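You operate a simulated robot arm through the tools that you are given. There is no shell and no other tool. Be economical: measure what you need, move in short steps, check, and stop when the job is done.

The job below is to be done with a simulated robot arm. You get a single attempt, and the scene is never put back.

Task
Fetch the blue frame and set it on the green belt at the end stop. Take the carton with a pocket and leave it on the shelf under the side table. Take the green-topped card and leave it on the open end of the green belt. Take the green parts tray and leave it on the white layer sheet on the top of the dark desk. Any order will do.

The check looks at the end state, three seconds after you hand in, the way a careful person would. Anything else that was tipped, shoved, dropped, spilled or broken makes it a failure. Flat cloth is picked up by pressing the open fingertips on it (5 to 10 N) and closing them slowly along it; thin cloth reads only 2 to 8 mm in the jaws.

Robot
A 7-joint arm with a two-finger parallel gripper on a trunk, on a base that drives. Base frame: it is fixed to the floor where the robot stands at the start and does not move with it; the origin is under the middle of the robot, x ahead of it, y to its left, z up; the surface under the hand at the start is at about z = 760. Units: mm, rad, N and s.
Its first joint turns from -2.601 to 2.601 rad. Places, roughly: blue frame (11x8x4 cm) [1000, 0, 800]; carton with a pocket [250, -750, 750]; green belt at the end stop (25x19 cm) [-1260, -240, 540]; green parts tray [-4500, 1000, 250]; green-topped card [500, -1250, 750]; layer sheet [-5250, -1000, 750]; open end of the green belt (48x19 cm) [-1700, -1620, 540]; shelf under the side table [-4200, 1100, 300]. Payload 3.5 kg.
The tool frame sits at the grasp point between the pads (the TCP): z along the fingers, y along the line on which they close. The tips reach 23 mm beyond it. Largest opening 94 mm; finger width 38, thickness 10; the body of the gripper, 54 by 96 mm, starts 39 mm behind the TCP.
Orientation is that of the tool frame in the base frame, as [roll, pitch, yaw] about the fixed x, y, z axes, in that order (R = Rz(yaw) Ry(pitch) Rx(roll)). With the fingers straight down and closing along the base's y, the tool's x points along the base's -x, its y along +y and its z along -z.

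Tools
- The arm moves only by the tool drive_tool. Its arguments are lists of equal length, an entry for each row: "linear": the shift along the tool's x, y, z in mm, a list of three; "angular": the turn, a rotation vector about the tool's x, y, z in rad, a list of three; "claw": the opening, from 0 (shut) to 1 (fully open). In form: {"linear": [[x, y, z], ...], "angular": [[rx, ry, rz], ...], "claw": [claw, ...]}. A call has 1 to 10 rows; each row shifts and turns the commanded pose from where the row before left it, along the tool's axes as they then stand. A row lasts 0.2 s, in which the tool goes at most 50 mm and 0.15 rad; a call with a longer step from one row to the next is refused whole, and so is a gripper value outside its range. A pose out of reach is approached as far as the arm can. The call stops where the force on the tool passes 40 N (or 10 N more than at its start, if that is more) or the arm is blocked; 0.2 s more then pass. Each finger travels about 153 mm/s and halts on what it meets, pressing with about 26 N; the grip force reading is that of the motor and also rises with nothing between the fingers. The clock runs only during rows and for 0.2 s after the last one: add rows that do not move to give the fingers time. It gives the time, the measured TCP pose, the force on the tool (base axes), the opening and the grip force at its end, in the units of the frame above (readings bear some noise), with the torque about the TCP (base axes, N m) and any sound that the robot's microphone picked up, and new pictures: "pictures" is both (left out), scene, wrist or none.
- Cameras (640 x 400 px; columns grow to the right, rows downward): "scene" is now at [-329.5, 103.7, 1264.5]; the picture's right is [-1.00, -0.01, 0.00], its down [-0.01, 0.62, -0.79] and it looks along [0.01, -0.79, -0.62] (base axes); focal length 214 px, centre (320, 200). "wrist" rides on the gripper at [86, 16, -75] in the tool frame; the picture's right is [-0.18, 0.98, 0.00], its down [-0.58, -0.11, -0.81] and it looks along [-0.79, -0.15, 0.59] (tool axes); focal length 243 px, centre (320, 200). There is no depth. A picture from a camera that has moved, and an enlarged one, comes with that camera's place and axes in the base frame and with its lens.
- base_move(legs): drives the robot by 1 to 6 legs, each [ahead, left, turn to the left] in mm, mm and rad, along the robot's own axes; the way and the turn of a leg run together, so that a leg with both is an arc; at most 1500 mm and 3.142 rad a leg. The arm and the cameras ride along, it lands a little off, and it stops where it bumps. It gives what a move gives, and a new picture of the scene camera.
- aim_head(pan, tilt): turns the head with the scene camera to pan (to the left, within 2.496 rad either way) and tilt (down, from -0.506 to 1.204), counted from straight ahead of the robot. It gives what a move gives, and a new picture of the scene camera.
- inspect(camera, box): a new picture of the part [left, top, right, bottom] of that camera's present view, enlarged. No time passes.
- hand_in(): hands the job in; it is judged then, once.

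Work in short steps. Places have to be worked out from the pictures, the camera data and where the tool is seen: move nearer, look again, correct. Check each grasp and each placing, and mend what went wrong. You have 165 turns and 260 pictures in all, those below and enlarged ones among them. Open the gripper and draw the arm clear of the work before you hand the job in, unless the task says otherwise; then end with one line.

The tools are called after "Call:" as name(argument=value, ...) on one line, values as JSON. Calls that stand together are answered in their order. drive_tool: Moves the arm, as the interface text tells. Its arguments: {"type":"object","properties":{"linear":{"type":"array","items":{"type":"array","items":{"type":"number"}}},"angular":{"type":"array","items":{"type":"array","items":{"type":"number"}}},"claw":{"type":"array","items":{"type":"number"}},"pictures":{"type":"string","enum":["both","scene","wrist","none"]}},"required":["linear","angular","claw"]} The other tools are called the same way: base_move (legs) drives the base; aim_head (pan, tilt) turns the head that bears the scene camera; inspect (camera, box) takes an enlarged picture of a part of a camera's view; hand_in () hands the job in.

At the start:

```text
time_s: 0.0
tcp_pos: [213.8, -798.0, 976.8]
ee_rot: [-3.141, -0.001, 3.14]
force: [-0.1, 0.8, -0.2]
wrist_torque: [-0.04, -0.02, 0.02]
opening: 93.9
finger_force: 0.1
robot x, y, heading: [3.5, -1.7, 0.0]
head pan, tilt: [-1.557, 0.663]
```

scene: 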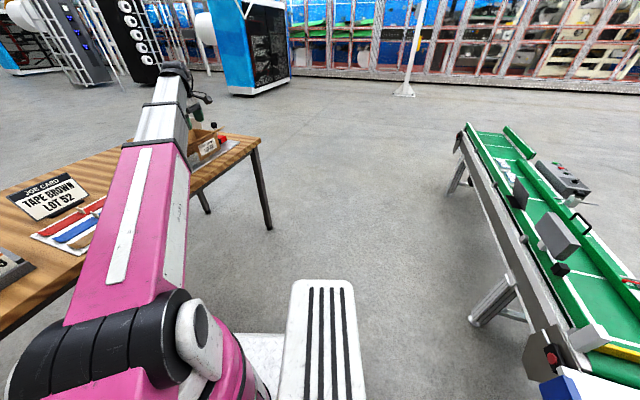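
wrist: 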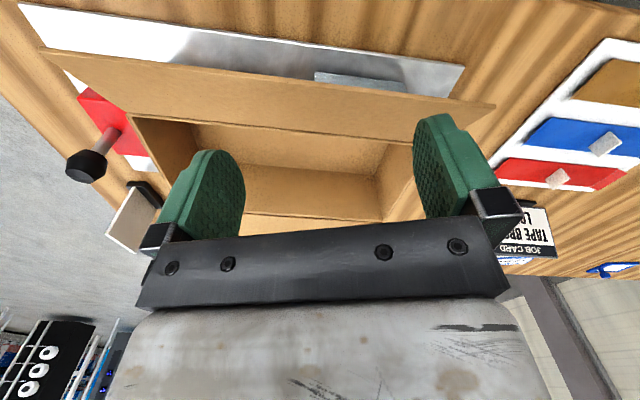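

The arm is above an open carton on a wooden table. I'll look around with the head first.

Call:
inspect(camera="scene", box=[0, 60, 320, 260])

Call:
aim_head(pan=-0.8, tilt=0.6)

Call:
aim_head(pan=0.0, tilt=0.5)

Call:
aim_head(pan=-2.3, tilt=0.5)

Call:
aim_head(pan=2.4, tilt=0.3)

```text
2.00 times, centred on (160, 160) of scene
camera zoom: at [-329.5, 103.7, 1264.5], right [-1.0, -0.01, 0.0], down [-0.01, 0.62, -0.79], along [0.01, -0.79, -0.62], focal length 429 px, centre (640, 280)
```

zoom: 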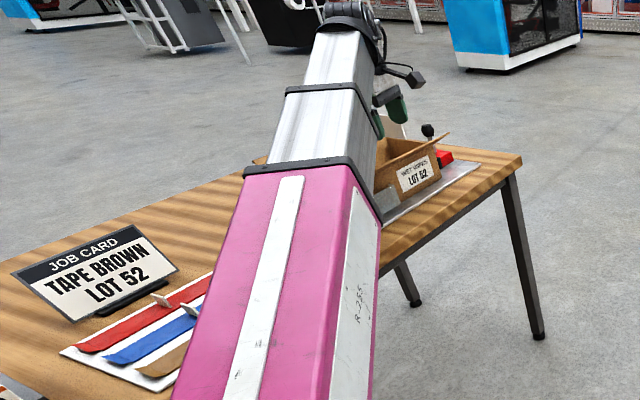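

```text
time_s: 1.1
tcp_pos: [212.3, -798.0, 976.7]
ee_rot: [3.141, -0.001, -3.141]
force: [-0.2, -0.3, 0.9]
wrist_torque: [-0.02, 0.0, -0.05]
opening: 93.9
finger_force: 0.1
robot x, y, heading: [0.6, -3.6, -0.006]
head pan, tilt: [-0.799, 0.6]
camera scene: at [-269.2, 126.6, 1270.0], right [-0.72, -0.7, 0.0], down [-0.39, 0.41, -0.83], along [0.57, -0.59, -0.56], focal length 214 px, centre (320, 200)
```

scene: 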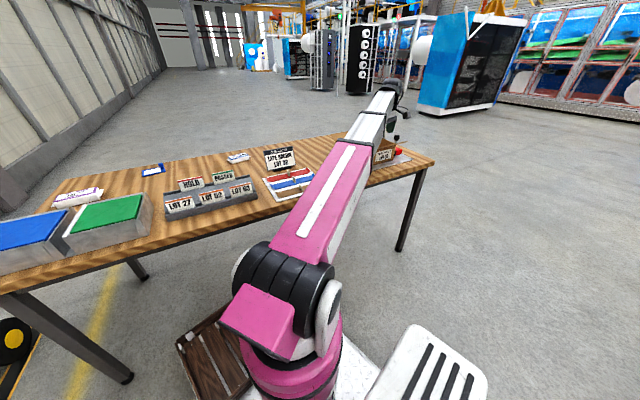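

```text
time_s: 2.2
tcp_pos: [213.2, -796.4, 977.1]
ee_rot: [-3.141, 0.003, 3.141]
force: [0.3, -0.2, -0.5]
wrist_torque: [-0.03, -0.01, -0.02]
opening: 94.2
finger_force: 0.0
robot x, y, heading: [-1.5, 0.4, 0.001]
head pan, tilt: [0.0, 0.499]
camera scene: at [-239.8, 189.9, 1279.1], right [0.0, -1.0, 0.0], down [-0.48, 0.0, -0.88], along [0.88, 0.0, -0.48], focal length 214 px, centre (320, 200)
```

scene: 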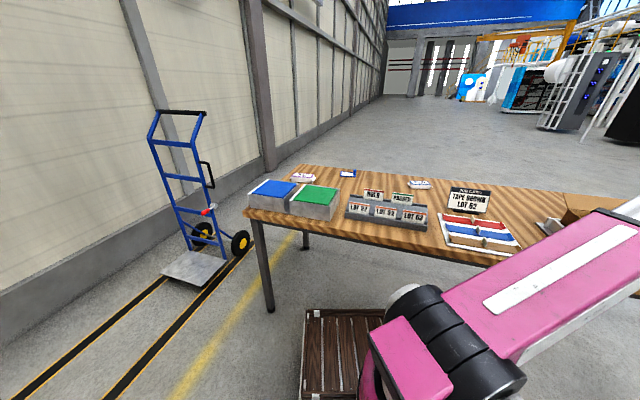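

```text
time_s: 4.4
tcp_pos: [214.8, -797.7, 976.0]
ee_rot: [-3.141, 0.0, 3.141]
force: [-0.2, 1.0, -0.1]
wrist_torque: [0.0, -0.01, 0.01]
opening: 93.7
finger_force: 0.0
robot x, y, heading: [-1.7, -0.8, 0.0]
head pan, tilt: [-2.3, 0.499]
camera scene: at [-391.4, 122.1, 1279.1], right [-0.75, 0.67, 0.0], down [0.32, 0.36, -0.88], along [-0.58, -0.65, -0.48], focal length 214 px, centre (320, 200)
```

scene: 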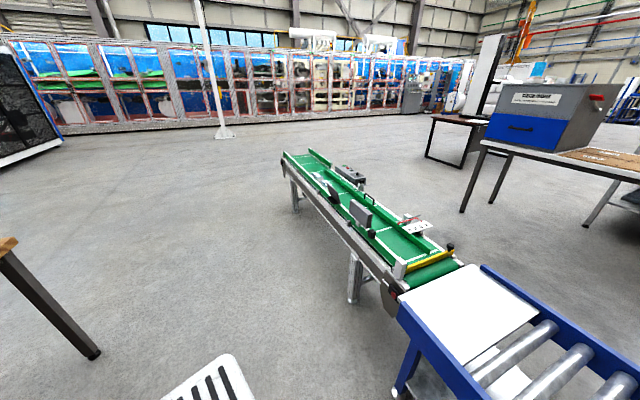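

```text
time_s: 8.1
tcp_pos: [212.8, -797.6, 977.3]
ee_rot: [3.141, 0.0, -3.141]
force: [0.0, 0.0, 0.0]
wrist_torque: [0.02, 0.01, 0.0]
opening: 94.0
finger_force: 0.1
robot x, y, heading: [-2.0, 2.2, -0.003]
head pan, tilt: [2.4, 0.3]
camera scene: at [-399.6, 253.1, 1297.5], right [0.68, 0.74, 0.0], down [0.22, -0.2, -0.96], along [-0.7, 0.65, -0.3], focal length 214 px, centre (320, 200)
```

scene: 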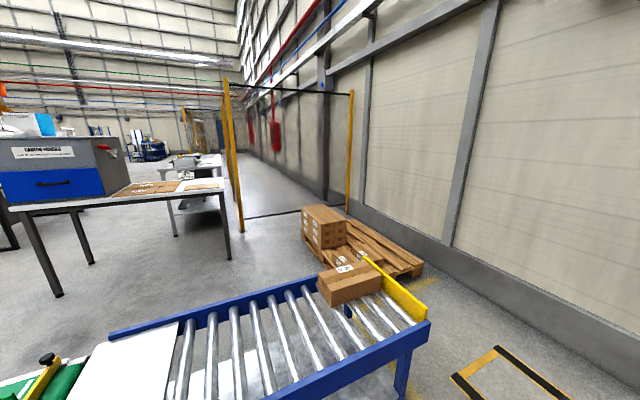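

I've got the general layout. Next I'll zoom on the table items, aiming the head back there.

Call:
aim_head(pan=-0.4, tilt=0.5)

Call:
inspect(camera="scene", box=[100, 120, 340, 270])

Call:
inspect(camera="scene", box=[300, 100, 540, 250])

```text
time_s: 10.6
tcp_pos: [213.5, -797.8, 976.3]
ee_rot: [-3.141, 0.0, 3.142]
force: [0.1, -0.2, -0.8]
wrist_torque: [-0.05, -0.01, 0.02]
opening: 93.9
finger_force: 0.1
robot x, y, heading: [-3.8, -0.8, 0.001]
head pan, tilt: [-0.4, 0.499]
camera scene: at [-246.9, 154.6, 1279.1], right [-0.39, -0.92, 0.0], down [-0.44, 0.19, -0.88], along [0.81, -0.34, -0.48], focal length 214 px, centre (320, 200)
```

scene: 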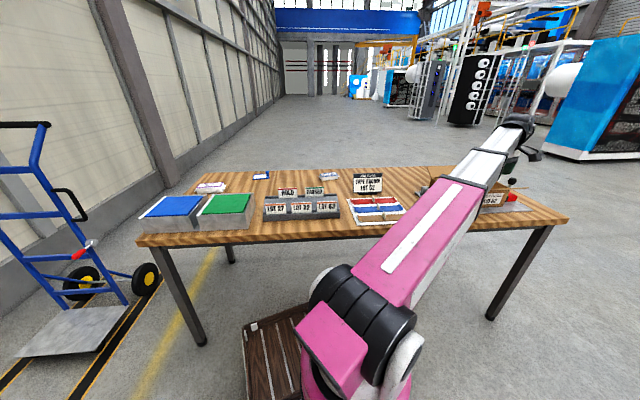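

```text
2.67 times, centred on (220, 195) of scene
camera zoom: at [-246.9, 154.6, 1279.1], right [-0.39, -0.92, 0.0], down [-0.44, 0.19, -0.88], along [0.81, -0.34, -0.48], focal length 572 px, centre (587, 213)
```

zoom: 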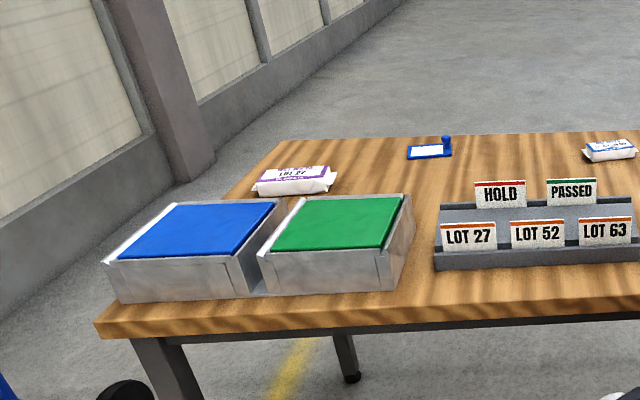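

```text
2.67 times, centred on (420, 175) of scene
camera zoom: at [-246.9, 154.6, 1279.1], right [-0.39, -0.92, 0.0], down [-0.44, 0.19, -0.88], along [0.81, -0.34, -0.48], focal length 572 px, centre (53, 267)
```

zoom: 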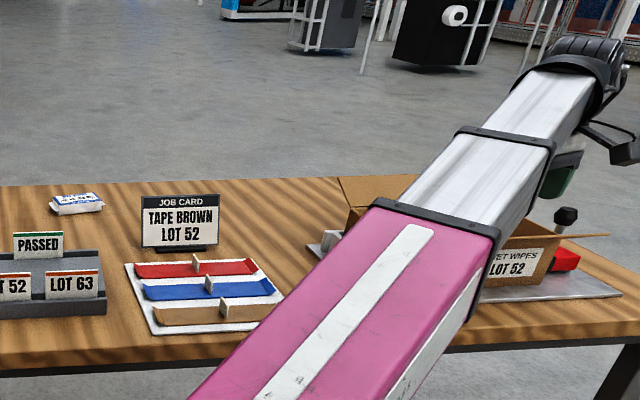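

The job card and lot cards are visible; PASSED has a green top, but [500,-1250] matches a card in the wrist view's left. I'll zoom in there.

Call:
inspect(camera="wrist", box=[40, 100, 280, 250])

Call:
drive_tool(linear=[[0, 0, -40], [0, 0, -40], [0, 40, 0], [0, 40, 0], [0, 40, 0], [0, 40, 0], [0, 40, 0]], angular=[[0, 0, 0], [0, 0, 0], [0, 0, 0], [0, 0, 0], [0, 0, 0], [0, 0, 0], [0, 0, 0]], claw=[1, 1, 1, 1, 1, 1, 1])

```text
2.67 times, centred on (160, 175) of wrist
camera zoom: at [128.2, -782.4, 1050.9], right [0.18, 0.98, 0.0], down [0.58, -0.11, 0.81], along [0.79, -0.15, -0.59], focal length 647 px, centre (747, 267)
```

zoom: 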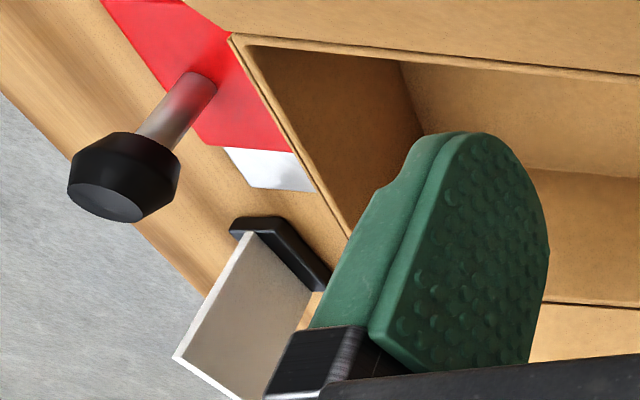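

```text
time_s: 12.2
tcp_pos: [212.6, -594.0, 1054.1]
ee_rot: [3.141, 0.0, -3.141]
force: [-0.3, -0.2, -0.2]
wrist_torque: [0.02, 0.01, 0.03]
opening: 94.1
finger_force: 0.2
robot x, y, heading: [-0.1, 2.0, -0.002]
head pan, tilt: [-0.4, 0.499]
camera scene: at [-246.9, 154.6, 1279.1], right [-0.39, -0.92, 0.0], down [-0.44, 0.19, -0.88], along [0.81, -0.34, -0.48], focal length 214 px, centre (320, 200)
camera wrist: at [126.9, -578.5, 1129.2], right [0.18, 0.98, 0.0], down [0.58, -0.11, 0.81], along [0.79, -0.15, -0.59], focal length 243 px, centre (320, 200)
```

scene: 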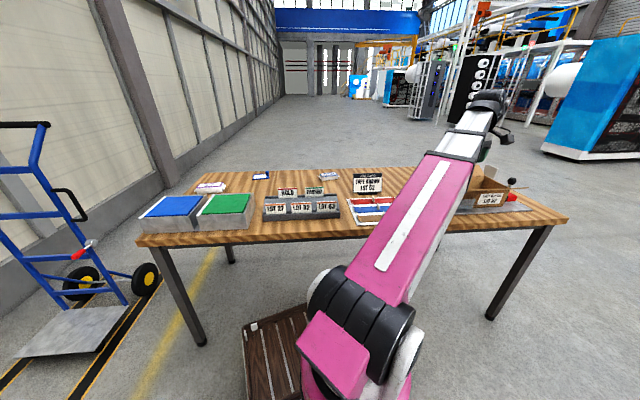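
wrist: 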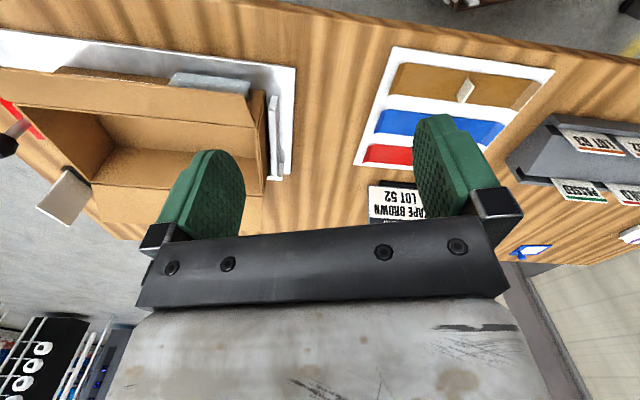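

The card stands in a black holder near the carton. Now I'll look down at the robot's base and surroundings to know clearance.

Call:
aim_head(pan=0.0, tilt=1.2)

Call:
aim_head(pan=-1.0, tilt=1.2)

```text
time_s: 13.2
tcp_pos: [212.0, -594.5, 1054.9]
ee_rot: [3.141, 0.0, -3.141]
force: [-0.1, 0.0, 0.0]
wrist_torque: [0.01, -0.01, 0.01]
opening: 94.3
finger_force: 0.0
robot x, y, heading: [4.1, -0.2, 0.0]
head pan, tilt: [0.0, 1.201]
camera scene: at [-274.8, 190.0, 1225.4], right [0.0, -1.0, 0.0], down [-0.93, 0.0, -0.36], along [0.36, 0.0, -0.93], focal length 214 px, centre (320, 200)
```

scene: 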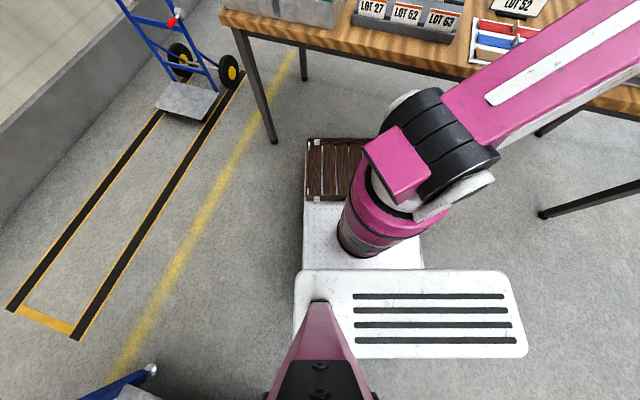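

```text
time_s: 14.5
tcp_pos: [212.3, -594.5, 1054.8]
ee_rot: [-3.14, 0.0, -3.141]
force: [-0.1, 0.3, -0.3]
wrist_torque: [-0.01, 0.04, 0.02]
opening: 94.0
finger_force: 0.1
robot x, y, heading: [-1.0, -1.2, -0.003]
head pan, tilt: [-1.0, 1.201]
camera scene: at [-300.5, 143.0, 1225.4], right [-0.84, -0.54, 0.0], down [-0.5, 0.78, -0.36], along [0.2, -0.3, -0.93], focal length 214 px, centre (320, 200)
```

scene: 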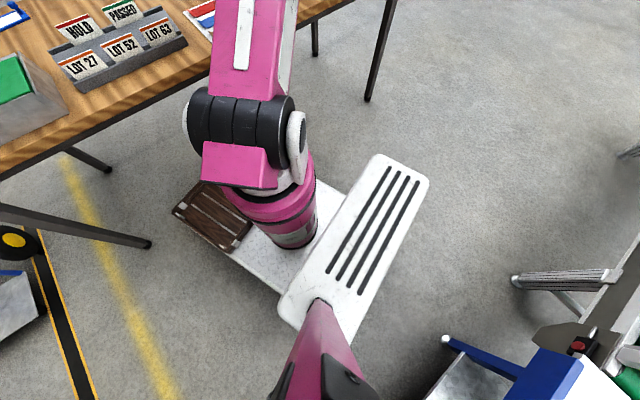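

The base is low, so its front can go under the table. I'll drive 200 ahead, and then swing the arm to look at the blue frame near (1037, 15).

Call:
base_move(legs=[[200, 0, 0]])

Call:
drive_tool(linear=[[-20, 45, 0], [-20, 45, 0], [-20, 45, 0], [-20, 45, 0], [-20, 45, 0], [-20, 45, 0], [-20, 45, 0], [-20, 45, 0], [-20, 45, 0], [-20, 45, 0]], angular=[[0, 0, 0], [0, 0, 0], [0, 0, 0], [0, 0, 0], [0, 0, 0], [0, 0, 0], [0, 0, 0], [0, 0, 0], [0, 0, 0], [0, 0, 0]], claw=[1, 1, 1, 1, 1, 1, 1, 1, 1, 1], pictures="none")

Call:
drive_tool(linear=[[-20, 45, 0], [-30, 40, 0], [-30, 40, 0], [-20, 30, 0], [-30, 0, 0], [-20, 0, 0]], angular=[[0, 0, 0], [0, 0, 0], [0, 0, 0], [0, 0, 0], [0, 0, 0], [0, 0, 0]], claw=[1, 1, 1, 1, 1, 1])

```text
time_s: 16.1
tcp_pos: [410.8, -594.7, 1054.3]
ee_rot: [3.141, -0.001, 3.14]
force: [1.3, 0.3, 0.2]
wrist_torque: [0.04, 0.01, 0.0]
opening: 94.1
finger_force: 0.0
robot x, y, heading: [200.8, -0.9, -0.0]
head pan, tilt: [-1.0, 1.201]
camera scene: at [-101.1, 143.4, 1225.4], right [-0.84, -0.54, 0.0], down [-0.5, 0.79, -0.36], along [0.2, -0.31, -0.93], focal length 214 px, centre (320, 200)
```

scene: 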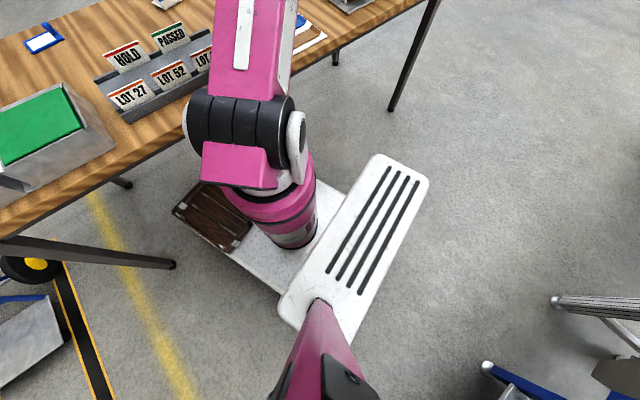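

```text
time_s: 17.7
tcp_pos: [565.4, -310.1, 998.8]
ee_rot: [-3.134, 0.006, -3.121]
force: [-5.7, -14.1, -3.3]
wrist_torque: [1.33, -0.87, 1.41]
opening: 94.2
finger_force: 0.1
out of reach, approached as far as the arm can: row 1, 2, 3, 4, 5, 6, 7
robot x, y, heading: [203.3, 0.2, 0.002]
head pan, tilt: [-1.0, 1.201]
stopped in row 8: the force on the tool passed its limit at 72 N (the readings are from after the stop); the commanded pose is now the measured one
```

```text
time_s: 18.0
tcp_pos: [570.2, -302.1, 998.7]
ee_rot: [-3.13, 0.005, -3.106]
force: [-5.2, -12.0, -3.3]
wrist_torque: [1.15, -0.69, 1.26]
opening: 94.1
finger_force: 0.1
robot x, y, heading: [198.5, -0.7, -0.01]
head pan, tilt: [-1.0, 1.201]
stopped in row 1: the force on the tool passed its limit at 72 N (the readings are from after the stop); the commanded pose is now the measured one
camera scene: at [-101.1, 143.3, 1225.4], right [-0.84, -0.54, 0.0], down [-0.5, 0.79, -0.36], along [0.2, -0.31, -0.93], focal length 214 px, centre (320, 200)
camera wrist: at [483.1, -289.1, 1072.6], right [0.15, 0.99, -0.01], down [0.58, -0.08, 0.81], along [0.8, -0.13, -0.58], focal length 243 px, centre (320, 200)
```

scene: 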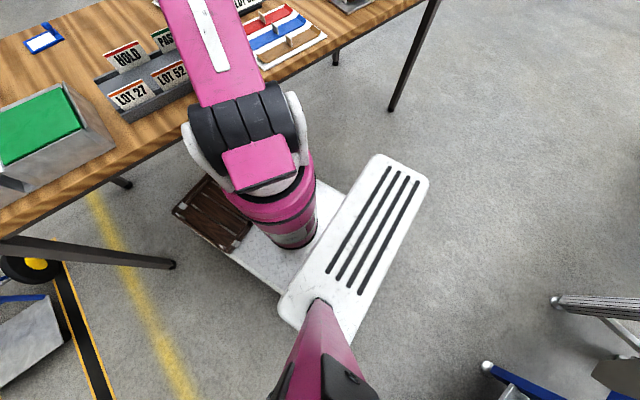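
wrist: 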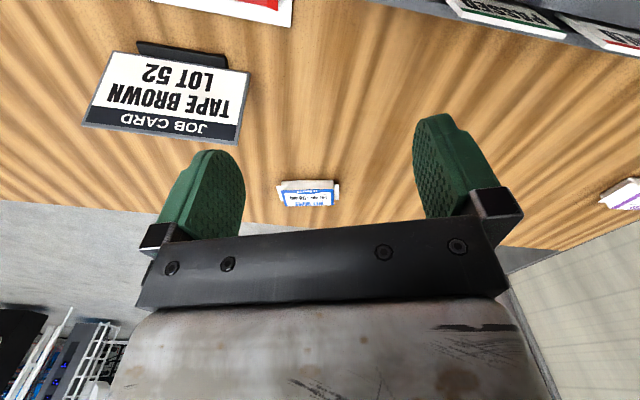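

The radius got too small (479 mm from the axis), so the arm folded into its limits. I'll move outward (+x) and up, gently.

Call:
drive_tool(linear=[[-20, 0, 0], [-20, 0, -10], [-30, 0, -15], [-40, 0, -15], [-40, 0, -15]], angular=[[0, 0, 0], [0, 0, 0], [0, 0, 0], [0, 0, 0], [0, 0, 0]], claw=[1, 1, 1, 1, 1])

```text
time_s: 18.4
tcp_pos: [579.1, -302.0, 999.8]
ee_rot: [-3.128, 0.003, -3.098]
force: [-1.2, -8.6, -3.5]
wrist_torque: [0.71, -0.48, 0.81]
opening: 94.0
finger_force: 0.1
robot x, y, heading: [201.7, -1.6, -0.0]
head pan, tilt: [-1.0, 1.201]
stopped in row 1: the force on the tool passed its limit at 49 N (the readings are from after the stop); the commanded pose is now the measured one
camera scene: at [-101.1, 143.3, 1225.4], right [-0.84, -0.54, 0.0], down [-0.5, 0.79, -0.36], along [0.2, -0.31, -0.93], focal length 214 px, centre (320, 200)
camera wrist: at [492.5, -289.3, 1073.0], right [0.14, 0.99, -0.01], down [0.58, -0.07, 0.81], along [0.8, -0.12, -0.59], focal length 243 px, centre (320, 200)
```

scene: 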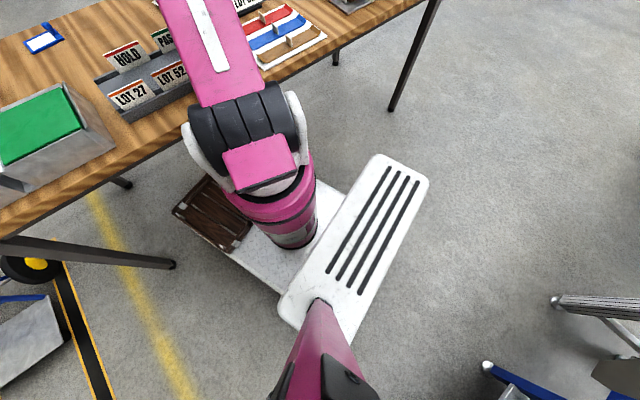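
wrist: 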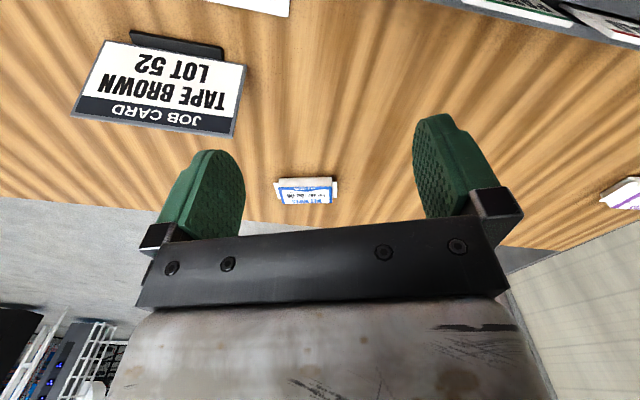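

The force is fading and nothing is touched. I'll continue outward in small steps.

Call:
drive_tool(linear=[[-5, 0, 0], [-8, 0, 0], [-10, 0, 0], [-10, 0, -5], [-15, 0, -5], [-20, 0, -5], [-20, 0, -10], [-20, 0, -10]], angular=[[0, 0, 0], [0, 0, 0], [0, 0, 0], [0, 0, 0], [0, 0, 0], [0, 0, 0], [0, 0, 0], [0, 0, 0]], claw=[1, 1, 1, 1, 1, 1, 1, 1], pictures="none")

```text
time_s: 19.0
tcp_pos: [590.8, -303.0, 999.5]
ee_rot: [-3.126, 0.003, -3.088]
force: [-2.8, -9.3, -2.3]
wrist_torque: [0.86, -0.5, 0.97]
opening: 93.9
finger_force: 0.1
robot x, y, heading: [199.1, -0.6, -0.005]
head pan, tilt: [-1.0, 1.201]
stopped in row 3: the force on the tool passed its limit at 45 N (the readings are from after the stop); the commanded pose is now the measured one
```

Something is still being pressed, with force toward −y on the tool. I'll look at the whole arm.

Call:
aim_head(pan=-0.6, tilt=0.5)

Call:
inspect(camera="scene", box=[200, 60, 520, 260])

```text
time_s: 20.1
tcp_pos: [589.4, -301.2, 1000.2]
ee_rot: [-3.127, -0.001, -3.091]
force: [-6.2, -19.6, -7.6]
wrist_torque: [1.64, -1.4, 1.9]
opening: 94.2
finger_force: 0.1
robot x, y, heading: [201.6, -0.9, -0.002]
head pan, tilt: [-0.6, 0.499]
camera scene: at [-56.3, 138.8, 1279.0], right [-0.57, -0.82, 0.0], down [-0.4, 0.27, -0.88], along [0.72, -0.5, -0.48], focal length 214 px, centre (320, 200)
```

scene: 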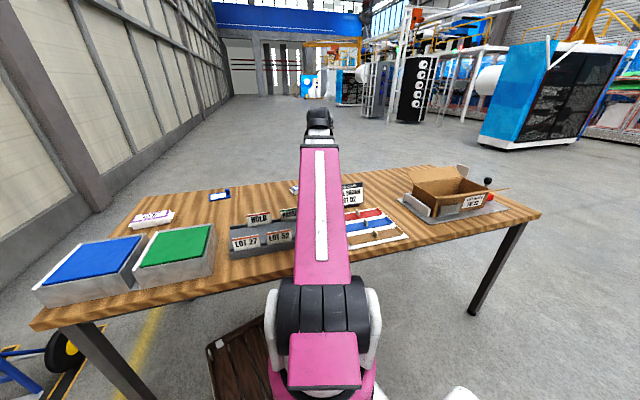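

```text
2.00 times, centred on (360, 160) of scene
camera zoom: at [-56.3, 138.8, 1279.0], right [-0.57, -0.82, 0.0], down [-0.4, 0.27, -0.88], along [0.72, -0.5, -0.48], focal length 429 px, centre (240, 280)
```

zoom: 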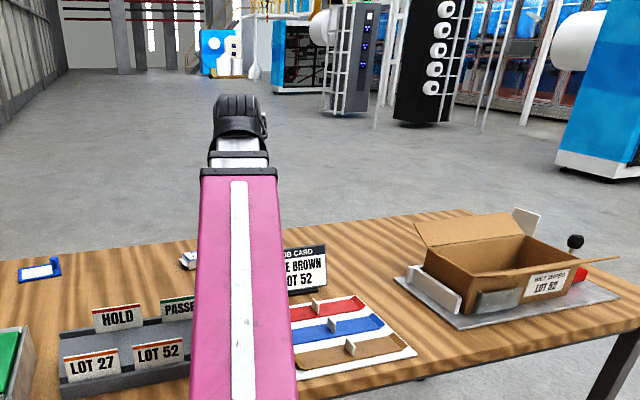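

The forearm is folded back so the hand presses on the upper arm (self-contact at short radius). I'll move radially outward (+x, −y) and slightly down.

Call:
drive_tool(linear=[[-4, -6, 0], [-8, -8, 0], [-10, -10, 0], [-15, -12, 0], [-20, -15, 0], [-20, -15, 0], [-30, -15, 0], [-30, -15, 0]], angular=[[0, 0, 0], [0, 0, 0], [0, 0, 0], [0, 0, 0], [0, 0, 0], [0, 0, 0], [0, 0, 0], [0, 0, 0]], claw=[1, 1, 1, 1, 1, 1, 1, 1], pictures="none")

```text
time_s: 21.9
tcp_pos: [732.3, -393.0, 1003.4]
ee_rot: [-3.128, 0.004, -3.091]
force: [0.1, 0.1, -1.0]
wrist_torque: [-0.02, 0.0, 0.02]
opening: 94.1
finger_force: 0.1
robot x, y, heading: [202.5, 0.9, -0.003]
head pan, tilt: [-0.6, 0.499]
```

Freed. Now I'll swing around to (890, 15) at safe radius, staying at z≈1003.

Call:
drive_tool(linear=[[-22, 35, 0], [-22, 35, 0], [-22, 40, 0], [-22, 45, 0], [-15, 45, 0], [-15, 45, 0], [-15, 45, 0], [-10, 45, 0], [-10, 45, 0], [-5, 35, 0]], angular=[[0, 0, 0.025], [0, 0, 0.025], [0, 0, 0], [0, 0, 0], [0, 0, 0], [0, 0, 0], [0, 0, 0], [0, 0, 0], [0, 0, 0], [0, 0, 0]], claw=[1, 1, 1, 1, 1, 1, 1, 1, 1, 1])

Call:
inspect(camera="scene", box=[80, 140, 320, 290])

```text
time_s: 24.1
tcp_pos: [885.7, 25.5, 992.6]
ee_rot: [-3.127, 0.002, 3.138]
force: [-1.0, -0.1, -0.2]
wrist_torque: [-0.01, 0.03, 0.01]
opening: 93.7
finger_force: 0.1
robot x, y, heading: [201.3, -1.9, 0.002]
head pan, tilt: [-0.6, 0.499]
camera scene: at [-56.2, 139.0, 1279.1], right [-0.57, -0.82, 0.0], down [-0.39, 0.27, -0.88], along [0.72, -0.5, -0.48], focal length 214 px, centre (320, 200)
camera wrist: at [801.1, 41.5, 1066.4], right [0.19, 0.98, -0.01], down [0.58, -0.1, 0.81], along [0.79, -0.16, -0.59], focal length 243 px, centre (320, 200)
```

scene: 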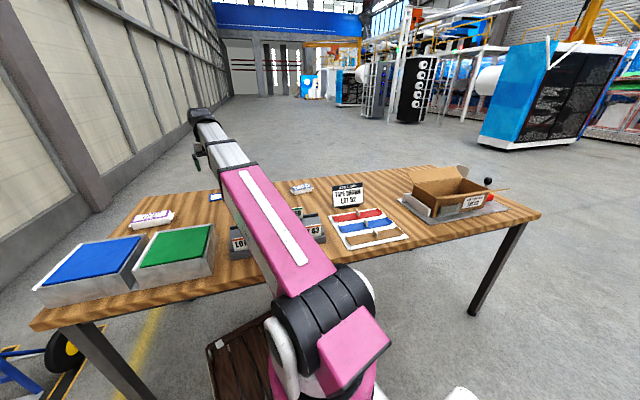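
wrist: 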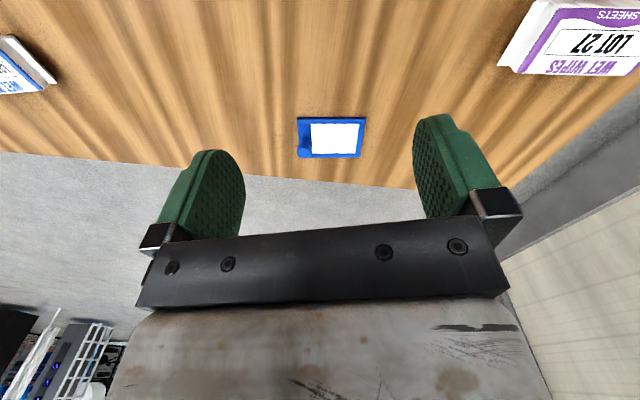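

```text
2.67 times, centred on (200, 215) of scene
camera zoom: at [-56.2, 139.0, 1279.1], right [-0.57, -0.82, 0.0], down [-0.39, 0.27, -0.88], along [0.72, -0.5, -0.48], focal length 572 px, centre (640, 160)
```

zoom: 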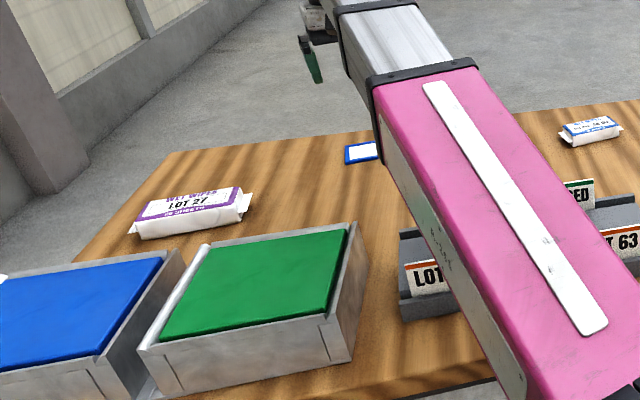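

Frame is at about (1048, 14). I'll look enlarged at its shape before picking how to grip it.

Call:
inspect(camera="wrist", box=[270, 90, 398, 170])

```text
5.00 times, centred on (334, 130) of wrist
camera zoom: at [801.1, 41.5, 1066.4], right [0.19, 0.98, -0.01], down [0.58, -0.1, 0.81], along [0.79, -0.16, -0.59], focal length 1213 px, centre (250, 550)
```

zoom: 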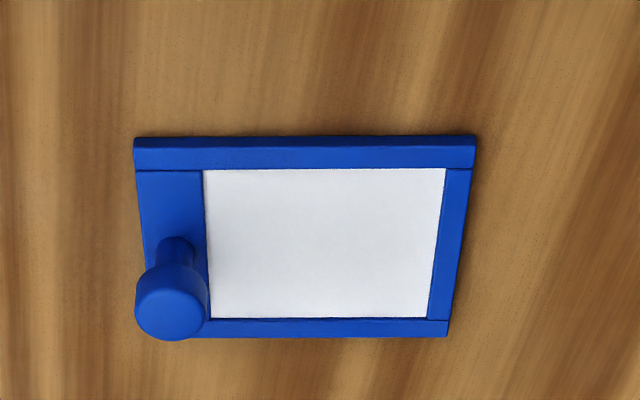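

Knob at about (1040, −32), head top ~800. I'll grip the knob; approach above it first.

Call:
drive_tool(linear=[[-40, -15, 20], [-40, -15, 25], [-40, -15, 25], [-34, -12, 25], [0, 0, 15]], angular=[[0.0146, 0, 0], [0, 0, 0], [0, 0, 0], [0, 0, 0], [0, 0, 0]], claw=[1, 1, 0.7, 0.7, 0.7], pictures="wrist")

```text
time_s: 25.3
tcp_pos: [1042.4, -32.3, 887.9]
ee_rot: [-3.113, 0.001, 3.14]
force: [-0.7, -0.6, -0.7]
wrist_torque: [0.02, 0.02, -0.03]
opening: 65.9
finger_force: 0.1
robot x, y, heading: [200.0, -1.7, -0.006]
head pan, tilt: [-0.6, 0.499]
camera wrist: at [956.8, -15.4, 961.2], right [0.18, 0.98, -0.03], down [0.58, -0.09, 0.81], along [0.79, -0.17, -0.59], focal length 243 px, centre (320, 200)
```

wrist: 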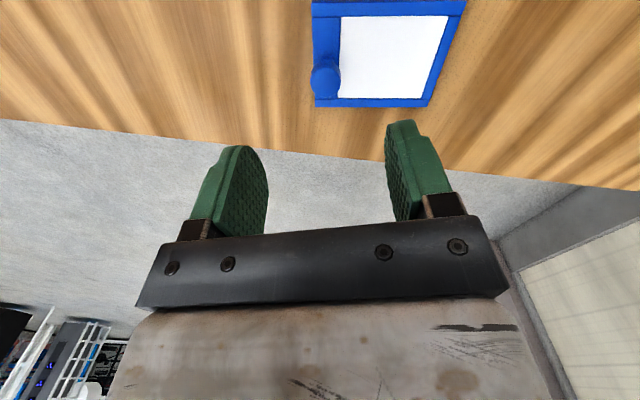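

Knob is confirmed at (1040, −32). I'll fix the roll and descend to TCP z≈797.

Call:
drive_tool(linear=[[0, 0, 25], [0, 0, 25], [0, 0, 20], [0, 0, 13], [0, 0, 8]], angular=[[-0.0285, 0, 0], [0, 0, 0], [0, 0, 0], [0, 0, 0], [0, 0, 0]], claw=[0.7, 0.7, 0.7, 0.7, 0.7], pictures="wrist")

```text
time_s: 26.5
tcp_pos: [1042.9, -34.9, 795.2]
ee_rot: [3.14, 0.002, -3.14]
force: [1.1, 0.2, 0.8]
wrist_torque: [0.02, 0.02, -0.01]
opening: 65.8
finger_force: 0.0
robot x, y, heading: [198.7, 0.5, -0.002]
head pan, tilt: [-0.6, 0.499]
camera wrist: at [958.2, -19.6, 869.2], right [0.18, 0.98, 0.0], down [0.58, -0.11, 0.81], along [0.79, -0.15, -0.59], focal length 243 px, centre (320, 200)
```

wrist: 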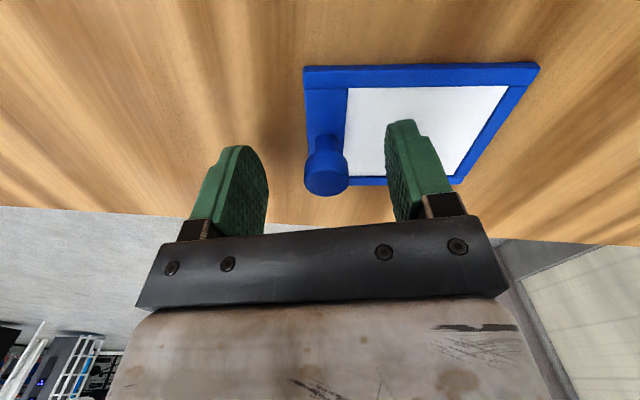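

The knob is between the fingers. I'll close, then lift 60 mm.

Call:
drive_tool(linear=[[0, 0, 0], [0, 0, 0], [0, 0, 0], [0, 0, 0], [0, 0, -10], [0, 0, -25], [0, 0, -25]], angular=[[0, 0, 0], [0, 0, 0], [0, 0, 0], [0, 0, 0], [0, 0, 0], [0, 0, 0], [0, 0, 0]], claw=[0.4, 0.15, 0, 0, 0, 0, 0], pictures="wrist")

```text
time_s: 28.1
tcp_pos: [1043.1, -33.8, 855.0]
ee_rot: [3.14, 0.002, 3.141]
force: [-0.2, -0.2, -0.3]
wrist_torque: [-0.02, -0.03, 0.0]
opening: 20.6
finger_force: 26.1
robot x, y, heading: [199.2, 3.3, 0.0]
head pan, tilt: [-0.6, 0.499]
camera wrist: at [956.9, -18.4, 930.2], right [0.18, 0.98, 0.0], down [0.58, -0.11, 0.81], along [0.79, -0.15, -0.59], focal length 243 px, centre (320, 200)
```

wrist: 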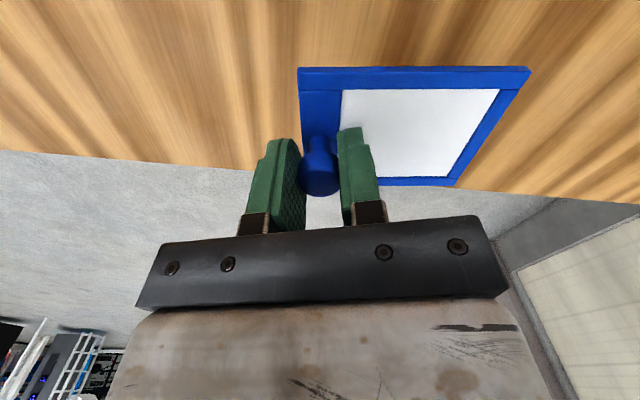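

The frame is held level. I'll raise and draw the arm in, then back off from the table and turn clockwise in open space.

Call:
drive_tool(linear=[[0, 0, -45], [0, 0, -45], [20, 0, -40], [30, 0, 0], [40, 0, 0], [40, 0, 0]], angular=[[0, 0, 0], [0, 0, 0], [0, 0, 0], [0, 0, 0], [0, 0, 0], [0, 0, 0]], claw=[0, 0, 0, 0, 0, 0], pictures="none")

Call:
base_move(legs=[[-260, 0, 0], [0, 0, -1.571]])

```text
time_s: 29.5
tcp_pos: [911.5, -32.4, 986.7]
ee_rot: [-3.141, 0.002, -3.141]
force: [-0.3, 0.1, 0.5]
wrist_torque: [-0.01, 0.03, 0.01]
opening: 20.8
finger_force: 25.8
robot x, y, heading: [199.7, -1.9, -0.0]
head pan, tilt: [-0.6, 0.499]
```

```text
time_s: 35.1
tcp_pos: [-78.5, -713.8, 987.4]
ee_rot: [3.141, 0.002, 1.587]
force: [0.6, -0.2, 0.0]
wrist_torque: [0.01, -0.02, -0.03]
opening: 20.5
finger_force: 26.0
robot x, y, heading: [-62.6, -0.4, -1.555]
head pan, tilt: [-0.6, 0.499]
camera scene: at [74.5, 257.5, 1279.1], right [-0.83, 0.55, 0.0], down [0.26, 0.4, -0.88], along [-0.48, -0.73, -0.48], focal length 214 px, centre (320, 200)
```

scene: 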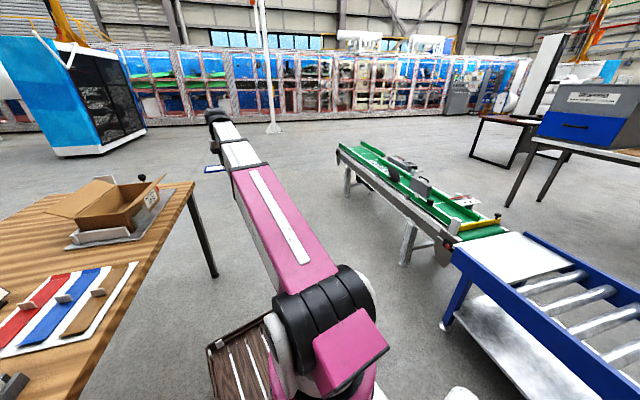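

Clear. Next I drive to (−400,−550), turn to face the belt and check.

Call:
base_move(legs=[[500, -350, 0], [0, 0, -1.587]])

Call:
aim_head(pan=0.0, tilt=0.7)

```text
time_s: 42.3
tcp_pos: [-1103.9, -500.7, 986.2]
ee_rot: [-3.14, 0.002, 0.03]
force: [0.0, -0.3, -0.4]
wrist_torque: [0.06, 0.0, 0.01]
opening: 20.4
finger_force: 25.7
robot x, y, heading: [-393.2, -512.7, -3.115]
head pan, tilt: [-0.6, 0.499]
camera scene: at [-132.7, -643.6, 1279.1], right [0.54, 0.84, 0.0], down [0.4, -0.26, -0.88], along [-0.74, 0.47, -0.48], focal length 214 px, centre (320, 200)
```

scene: 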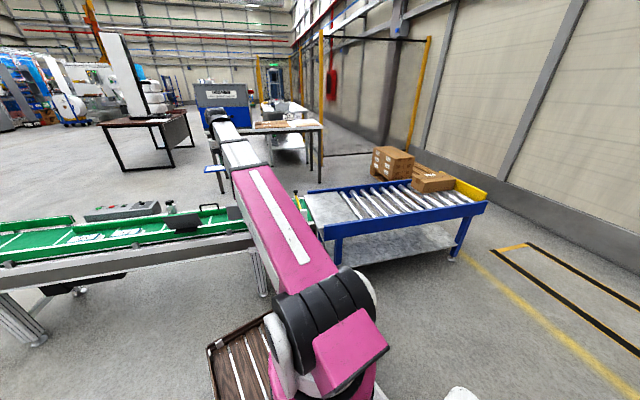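

```text
time_s: 43.3
tcp_pos: [-1104.3, -502.8, 986.8]
ee_rot: [3.141, 0.004, 0.031]
force: [0.0, 0.2, -0.1]
wrist_torque: [-0.04, 0.0, -0.02]
opening: 20.8
finger_force: 26.1
robot x, y, heading: [-388.5, -509.8, -3.106]
head pan, tilt: [0.0, 0.7]
camera scene: at [-141.1, -695.2, 1261.4], right [-0.03, 1.0, 0.0], down [0.64, 0.02, -0.77], along [-0.76, -0.02, -0.64], focal length 214 px, centre (320, 200)
```

scene: 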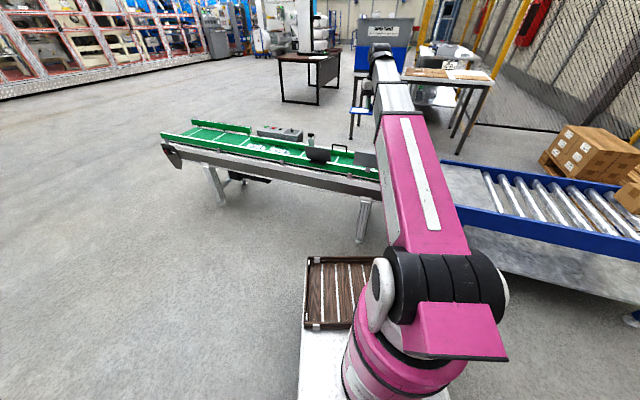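

I'll get nearer: 120 ahead, 130 right, then view the end-stop area with the wrist camera.

Call:
base_move(legs=[[100, 130, 0]])

Call:
drive_tool(linear=[[20, 0, 0], [30, 0, 0], [30, 0, 0]], angular=[[0, 0, 0], [0, 0, 0], [0, 0, 0]], claw=[0, 0, 0])

```text
time_s: 44.8
tcp_pos: [-1199.9, -634.7, 987.4]
ee_rot: [3.142, 0.003, 0.033]
force: [-0.4, -0.6, -0.2]
wrist_torque: [0.0, -0.02, -0.03]
opening: 20.7
finger_force: 26.0
robot x, y, heading: [-482.7, -642.0, -3.113]
head pan, tilt: [0.0, 0.7]
camera scene: at [-235.5, -825.5, 1261.3], right [-0.03, 1.0, 0.0], down [0.64, 0.02, -0.76], along [-0.76, -0.02, -0.64], focal length 214 px, centre (320, 200)
```

scene: 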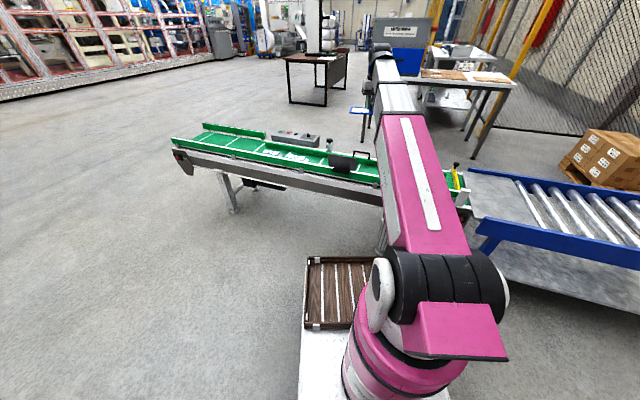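

```text
time_s: 45.6
tcp_pos: [-1119.2, -632.9, 987.8]
ee_rot: [3.14, 0.004, 0.033]
force: [0.2, -0.1, -0.3]
wrist_torque: [0.01, 0.03, -0.03]
opening: 20.7
finger_force: 25.6
robot x, y, heading: [-486.4, -644.2, -3.108]
head pan, tilt: [0.0, 0.7]
camera scene: at [-235.5, -825.5, 1261.3], right [-0.03, 1.0, 0.0], down [0.64, 0.02, -0.76], along [-0.76, -0.02, -0.64], focal length 214 px, centre (320, 200)
camera wrist: at [-1030.7, -646.5, 1061.8], right [-0.15, -0.99, 0.0], down [-0.58, 0.09, 0.81], along [-0.8, 0.12, -0.59], focal length 243 px, centre (320, 200)
```

scene: 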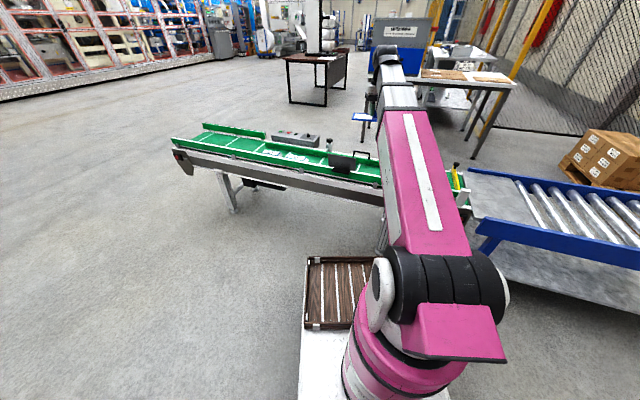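
wrist: 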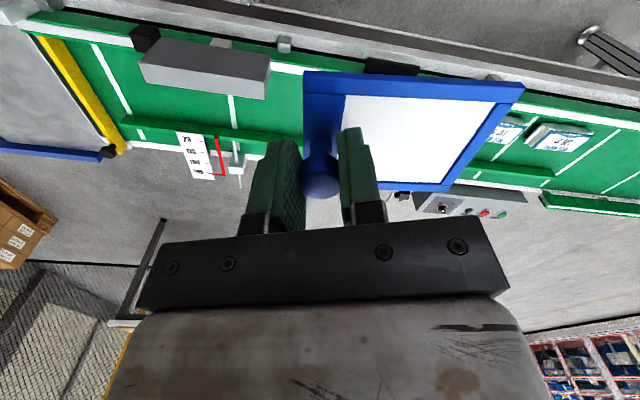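

Wrong way — left is −y here. I'll drive 280 to the right and look again.

Call:
base_move(legs=[[20, -280, 0]])

Call:
drive_tool(linear=[[0, 20, 0], [20, 30, 0], [20, 30, 0]], angular=[[0, 0, 0], [0, 0, 0], [0, 0, 0]], claw=[0, 0, 0])

```text
time_s: 47.5
tcp_pos: [-1148.7, -363.4, 987.7]
ee_rot: [-3.14, 0.002, 0.043]
force: [0.0, 0.7, -0.6]
wrist_torque: [-0.01, -0.04, 0.03]
opening: 20.6
finger_force: 26.1
robot x, y, heading: [-516.7, -367.8, -3.102]
head pan, tilt: [0.0, 0.7]
camera scene: at [-263.8, -547.8, 1261.3], right [-0.04, 1.0, 0.0], down [0.64, 0.03, -0.76], along [-0.76, -0.03, -0.64], focal length 214 px, centre (320, 200)
```

scene: 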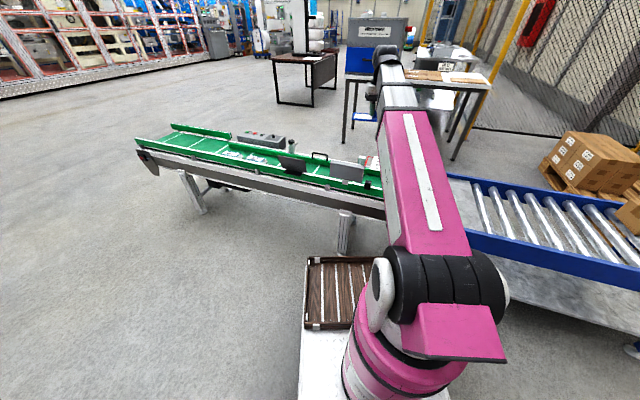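

```text
time_s: 48.3
tcp_pos: [-1102.4, -443.3, 990.2]
ee_rot: [3.142, 0.0, 0.044]
force: [0.6, 0.5, 0.1]
wrist_torque: [0.02, -0.05, -0.02]
opening: 20.0
finger_force: 25.9
robot x, y, heading: [-513.3, -367.7, -3.1]
head pan, tilt: [0.0, 0.7]
camera scene: at [-263.8, -547.9, 1261.3], right [-0.04, 1.0, 0.0], down [0.64, 0.03, -0.76], along [-0.76, -0.03, -0.64], focal length 214 px, centre (320, 200)
camera wrist: at [-1013.8, -457.0, 1064.1], right [-0.14, -0.99, 0.0], down [-0.58, 0.08, 0.81], along [-0.8, 0.11, -0.59], focal length 243 px, centre (320, 200)
```

scene: 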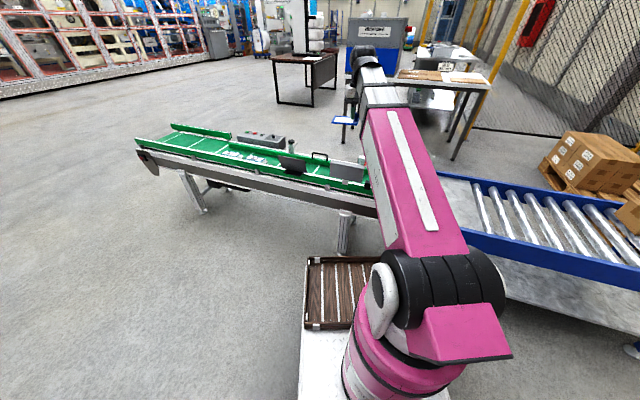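
wrist: 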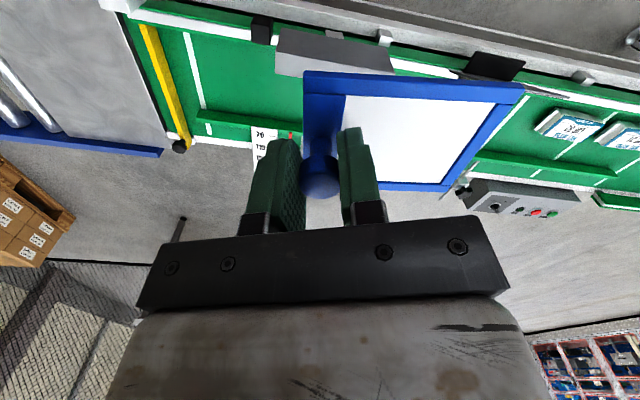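

End-stop bay located around (−1260,−240), belt axis ~18° from y. I'll rotate the tool +0.354 to align the frame with the belt and move over it.

Call:
drive_tool(linear=[[-5, -40, 0], [-5, -40, 0], [-5, -40, 0], [-20, -40, 20], [-40, -35, 30], [-40, 0, 40], [-20, 0, 40]], angular=[[0, 0, 0], [0, 0, 0], [0, 0, 0], [0, 0, 0], [0, 0, 0.12], [0, 0, 0.12], [0, 0, 0.114]], claw=[0, 0, 0, 0, 0, 0, 0], pictures="none")

Call:
drive_tool(linear=[[0, 0, 20]], angular=[[0, 0, 0]], claw=[0])

```text
refused: row 5 steps farther than a row can; nothing moved
```

```text
time_s: 48.7
tcp_pos: [-1104.8, -444.6, 970.1]
ee_rot: [3.14, 0.002, 0.042]
force: [-0.4, 0.2, -0.5]
wrist_torque: [0.01, 0.02, -0.01]
opening: 20.5
finger_force: 25.8
robot x, y, heading: [-516.4, -366.4, -3.098]
head pan, tilt: [0.0, 0.7]
camera scene: at [-263.8, -547.8, 1261.3], right [-0.04, 1.0, 0.0], down [0.64, 0.03, -0.76], along [-0.76, -0.03, -0.64], focal length 214 px, centre (320, 200)
camera wrist: at [-1015.9, -458.1, 1043.4], right [-0.14, -0.99, 0.0], down [-0.58, 0.08, 0.81], along [-0.8, 0.11, -0.59], focal length 243 px, centre (320, 200)
```

scene: 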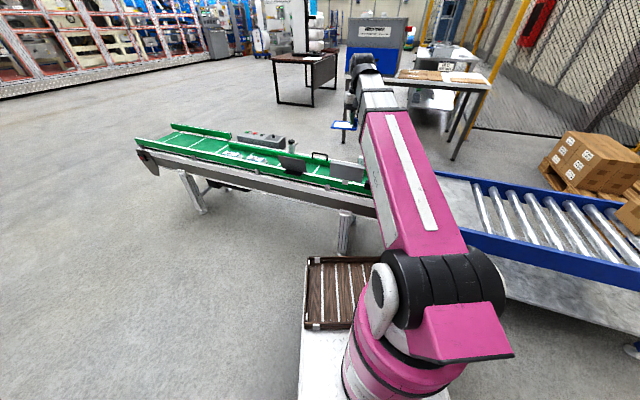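
wrist: 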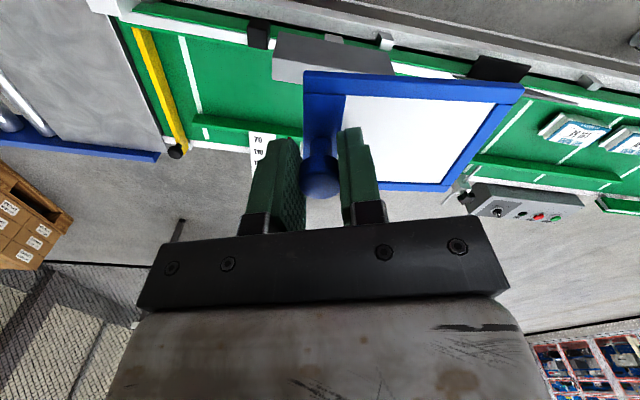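

Row limit is 50 mm total; I'll redo it with smaller rows.

Call:
drive_tool(linear=[[-5, -40, 0], [-5, -40, 0], [-5, -40, 0], [-10, -40, 0], [-10, -40, 0], [-10, -40, 0], [-20, -7, 30], [-30, 0, 35]], angular=[[0, 0, 0], [0, 0, 0], [0, 0, 0], [0, 0, 0], [0, 0, 0], [0, 0, 0], [0, 0, 0], [0, 0, 0]], claw=[0, 0, 0, 0, 0, 0, 0, 0], pictures="none")

Call:
drive_tool(linear=[[0, 0, 10], [0, 0, 10], [0, 0, 10], [0, 0, 20]], angular=[[0, 0, 0.12], [0, 0, 0.12], [0, 0, 0.114], [0, 0, 0]], claw=[0, 0, 0, 0])

```text
time_s: 50.5
tcp_pos: [-1211.9, -193.7, 903.0]
ee_rot: [-3.14, 0.0, 0.044]
force: [-1.1, 0.6, -0.8]
wrist_torque: [0.02, 0.01, -0.01]
opening: 20.4
finger_force: 25.7
robot x, y, heading: [-516.9, -368.1, -3.101]
head pan, tilt: [0.0, 0.7]
```

```text
time_s: 51.5
tcp_pos: [-1212.7, -197.1, 854.6]
ee_rot: [-3.141, 0.002, -0.313]
force: [0.1, 0.0, -0.6]
wrist_torque: [0.01, 0.0, 0.0]
opening: 20.2
finger_force: 25.8
robot x, y, heading: [-520.0, -364.9, -3.098]
head pan, tilt: [0.0, 0.7]
camera scene: at [-263.8, -547.7, 1261.4], right [-0.04, 1.0, 0.0], down [0.64, 0.03, -0.76], along [-0.76, -0.03, -0.64], focal length 214 px, centre (320, 200)
camera wrist: at [-1134.2, -240.5, 928.1], right [-0.48, -0.88, 0.0], down [-0.52, 0.28, 0.81], along [-0.71, 0.38, -0.59], focal length 243 px, centre (320, 200)
```

scene: 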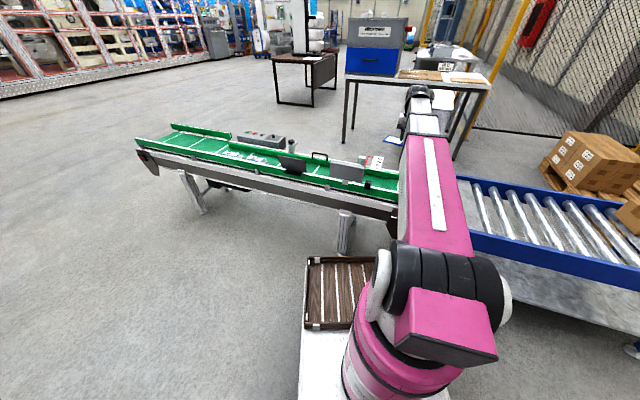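
wrist: 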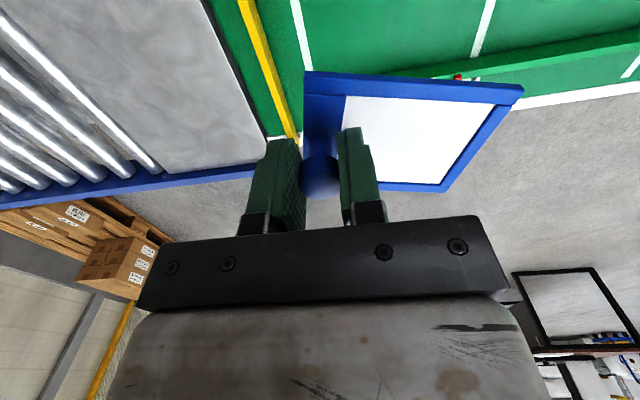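

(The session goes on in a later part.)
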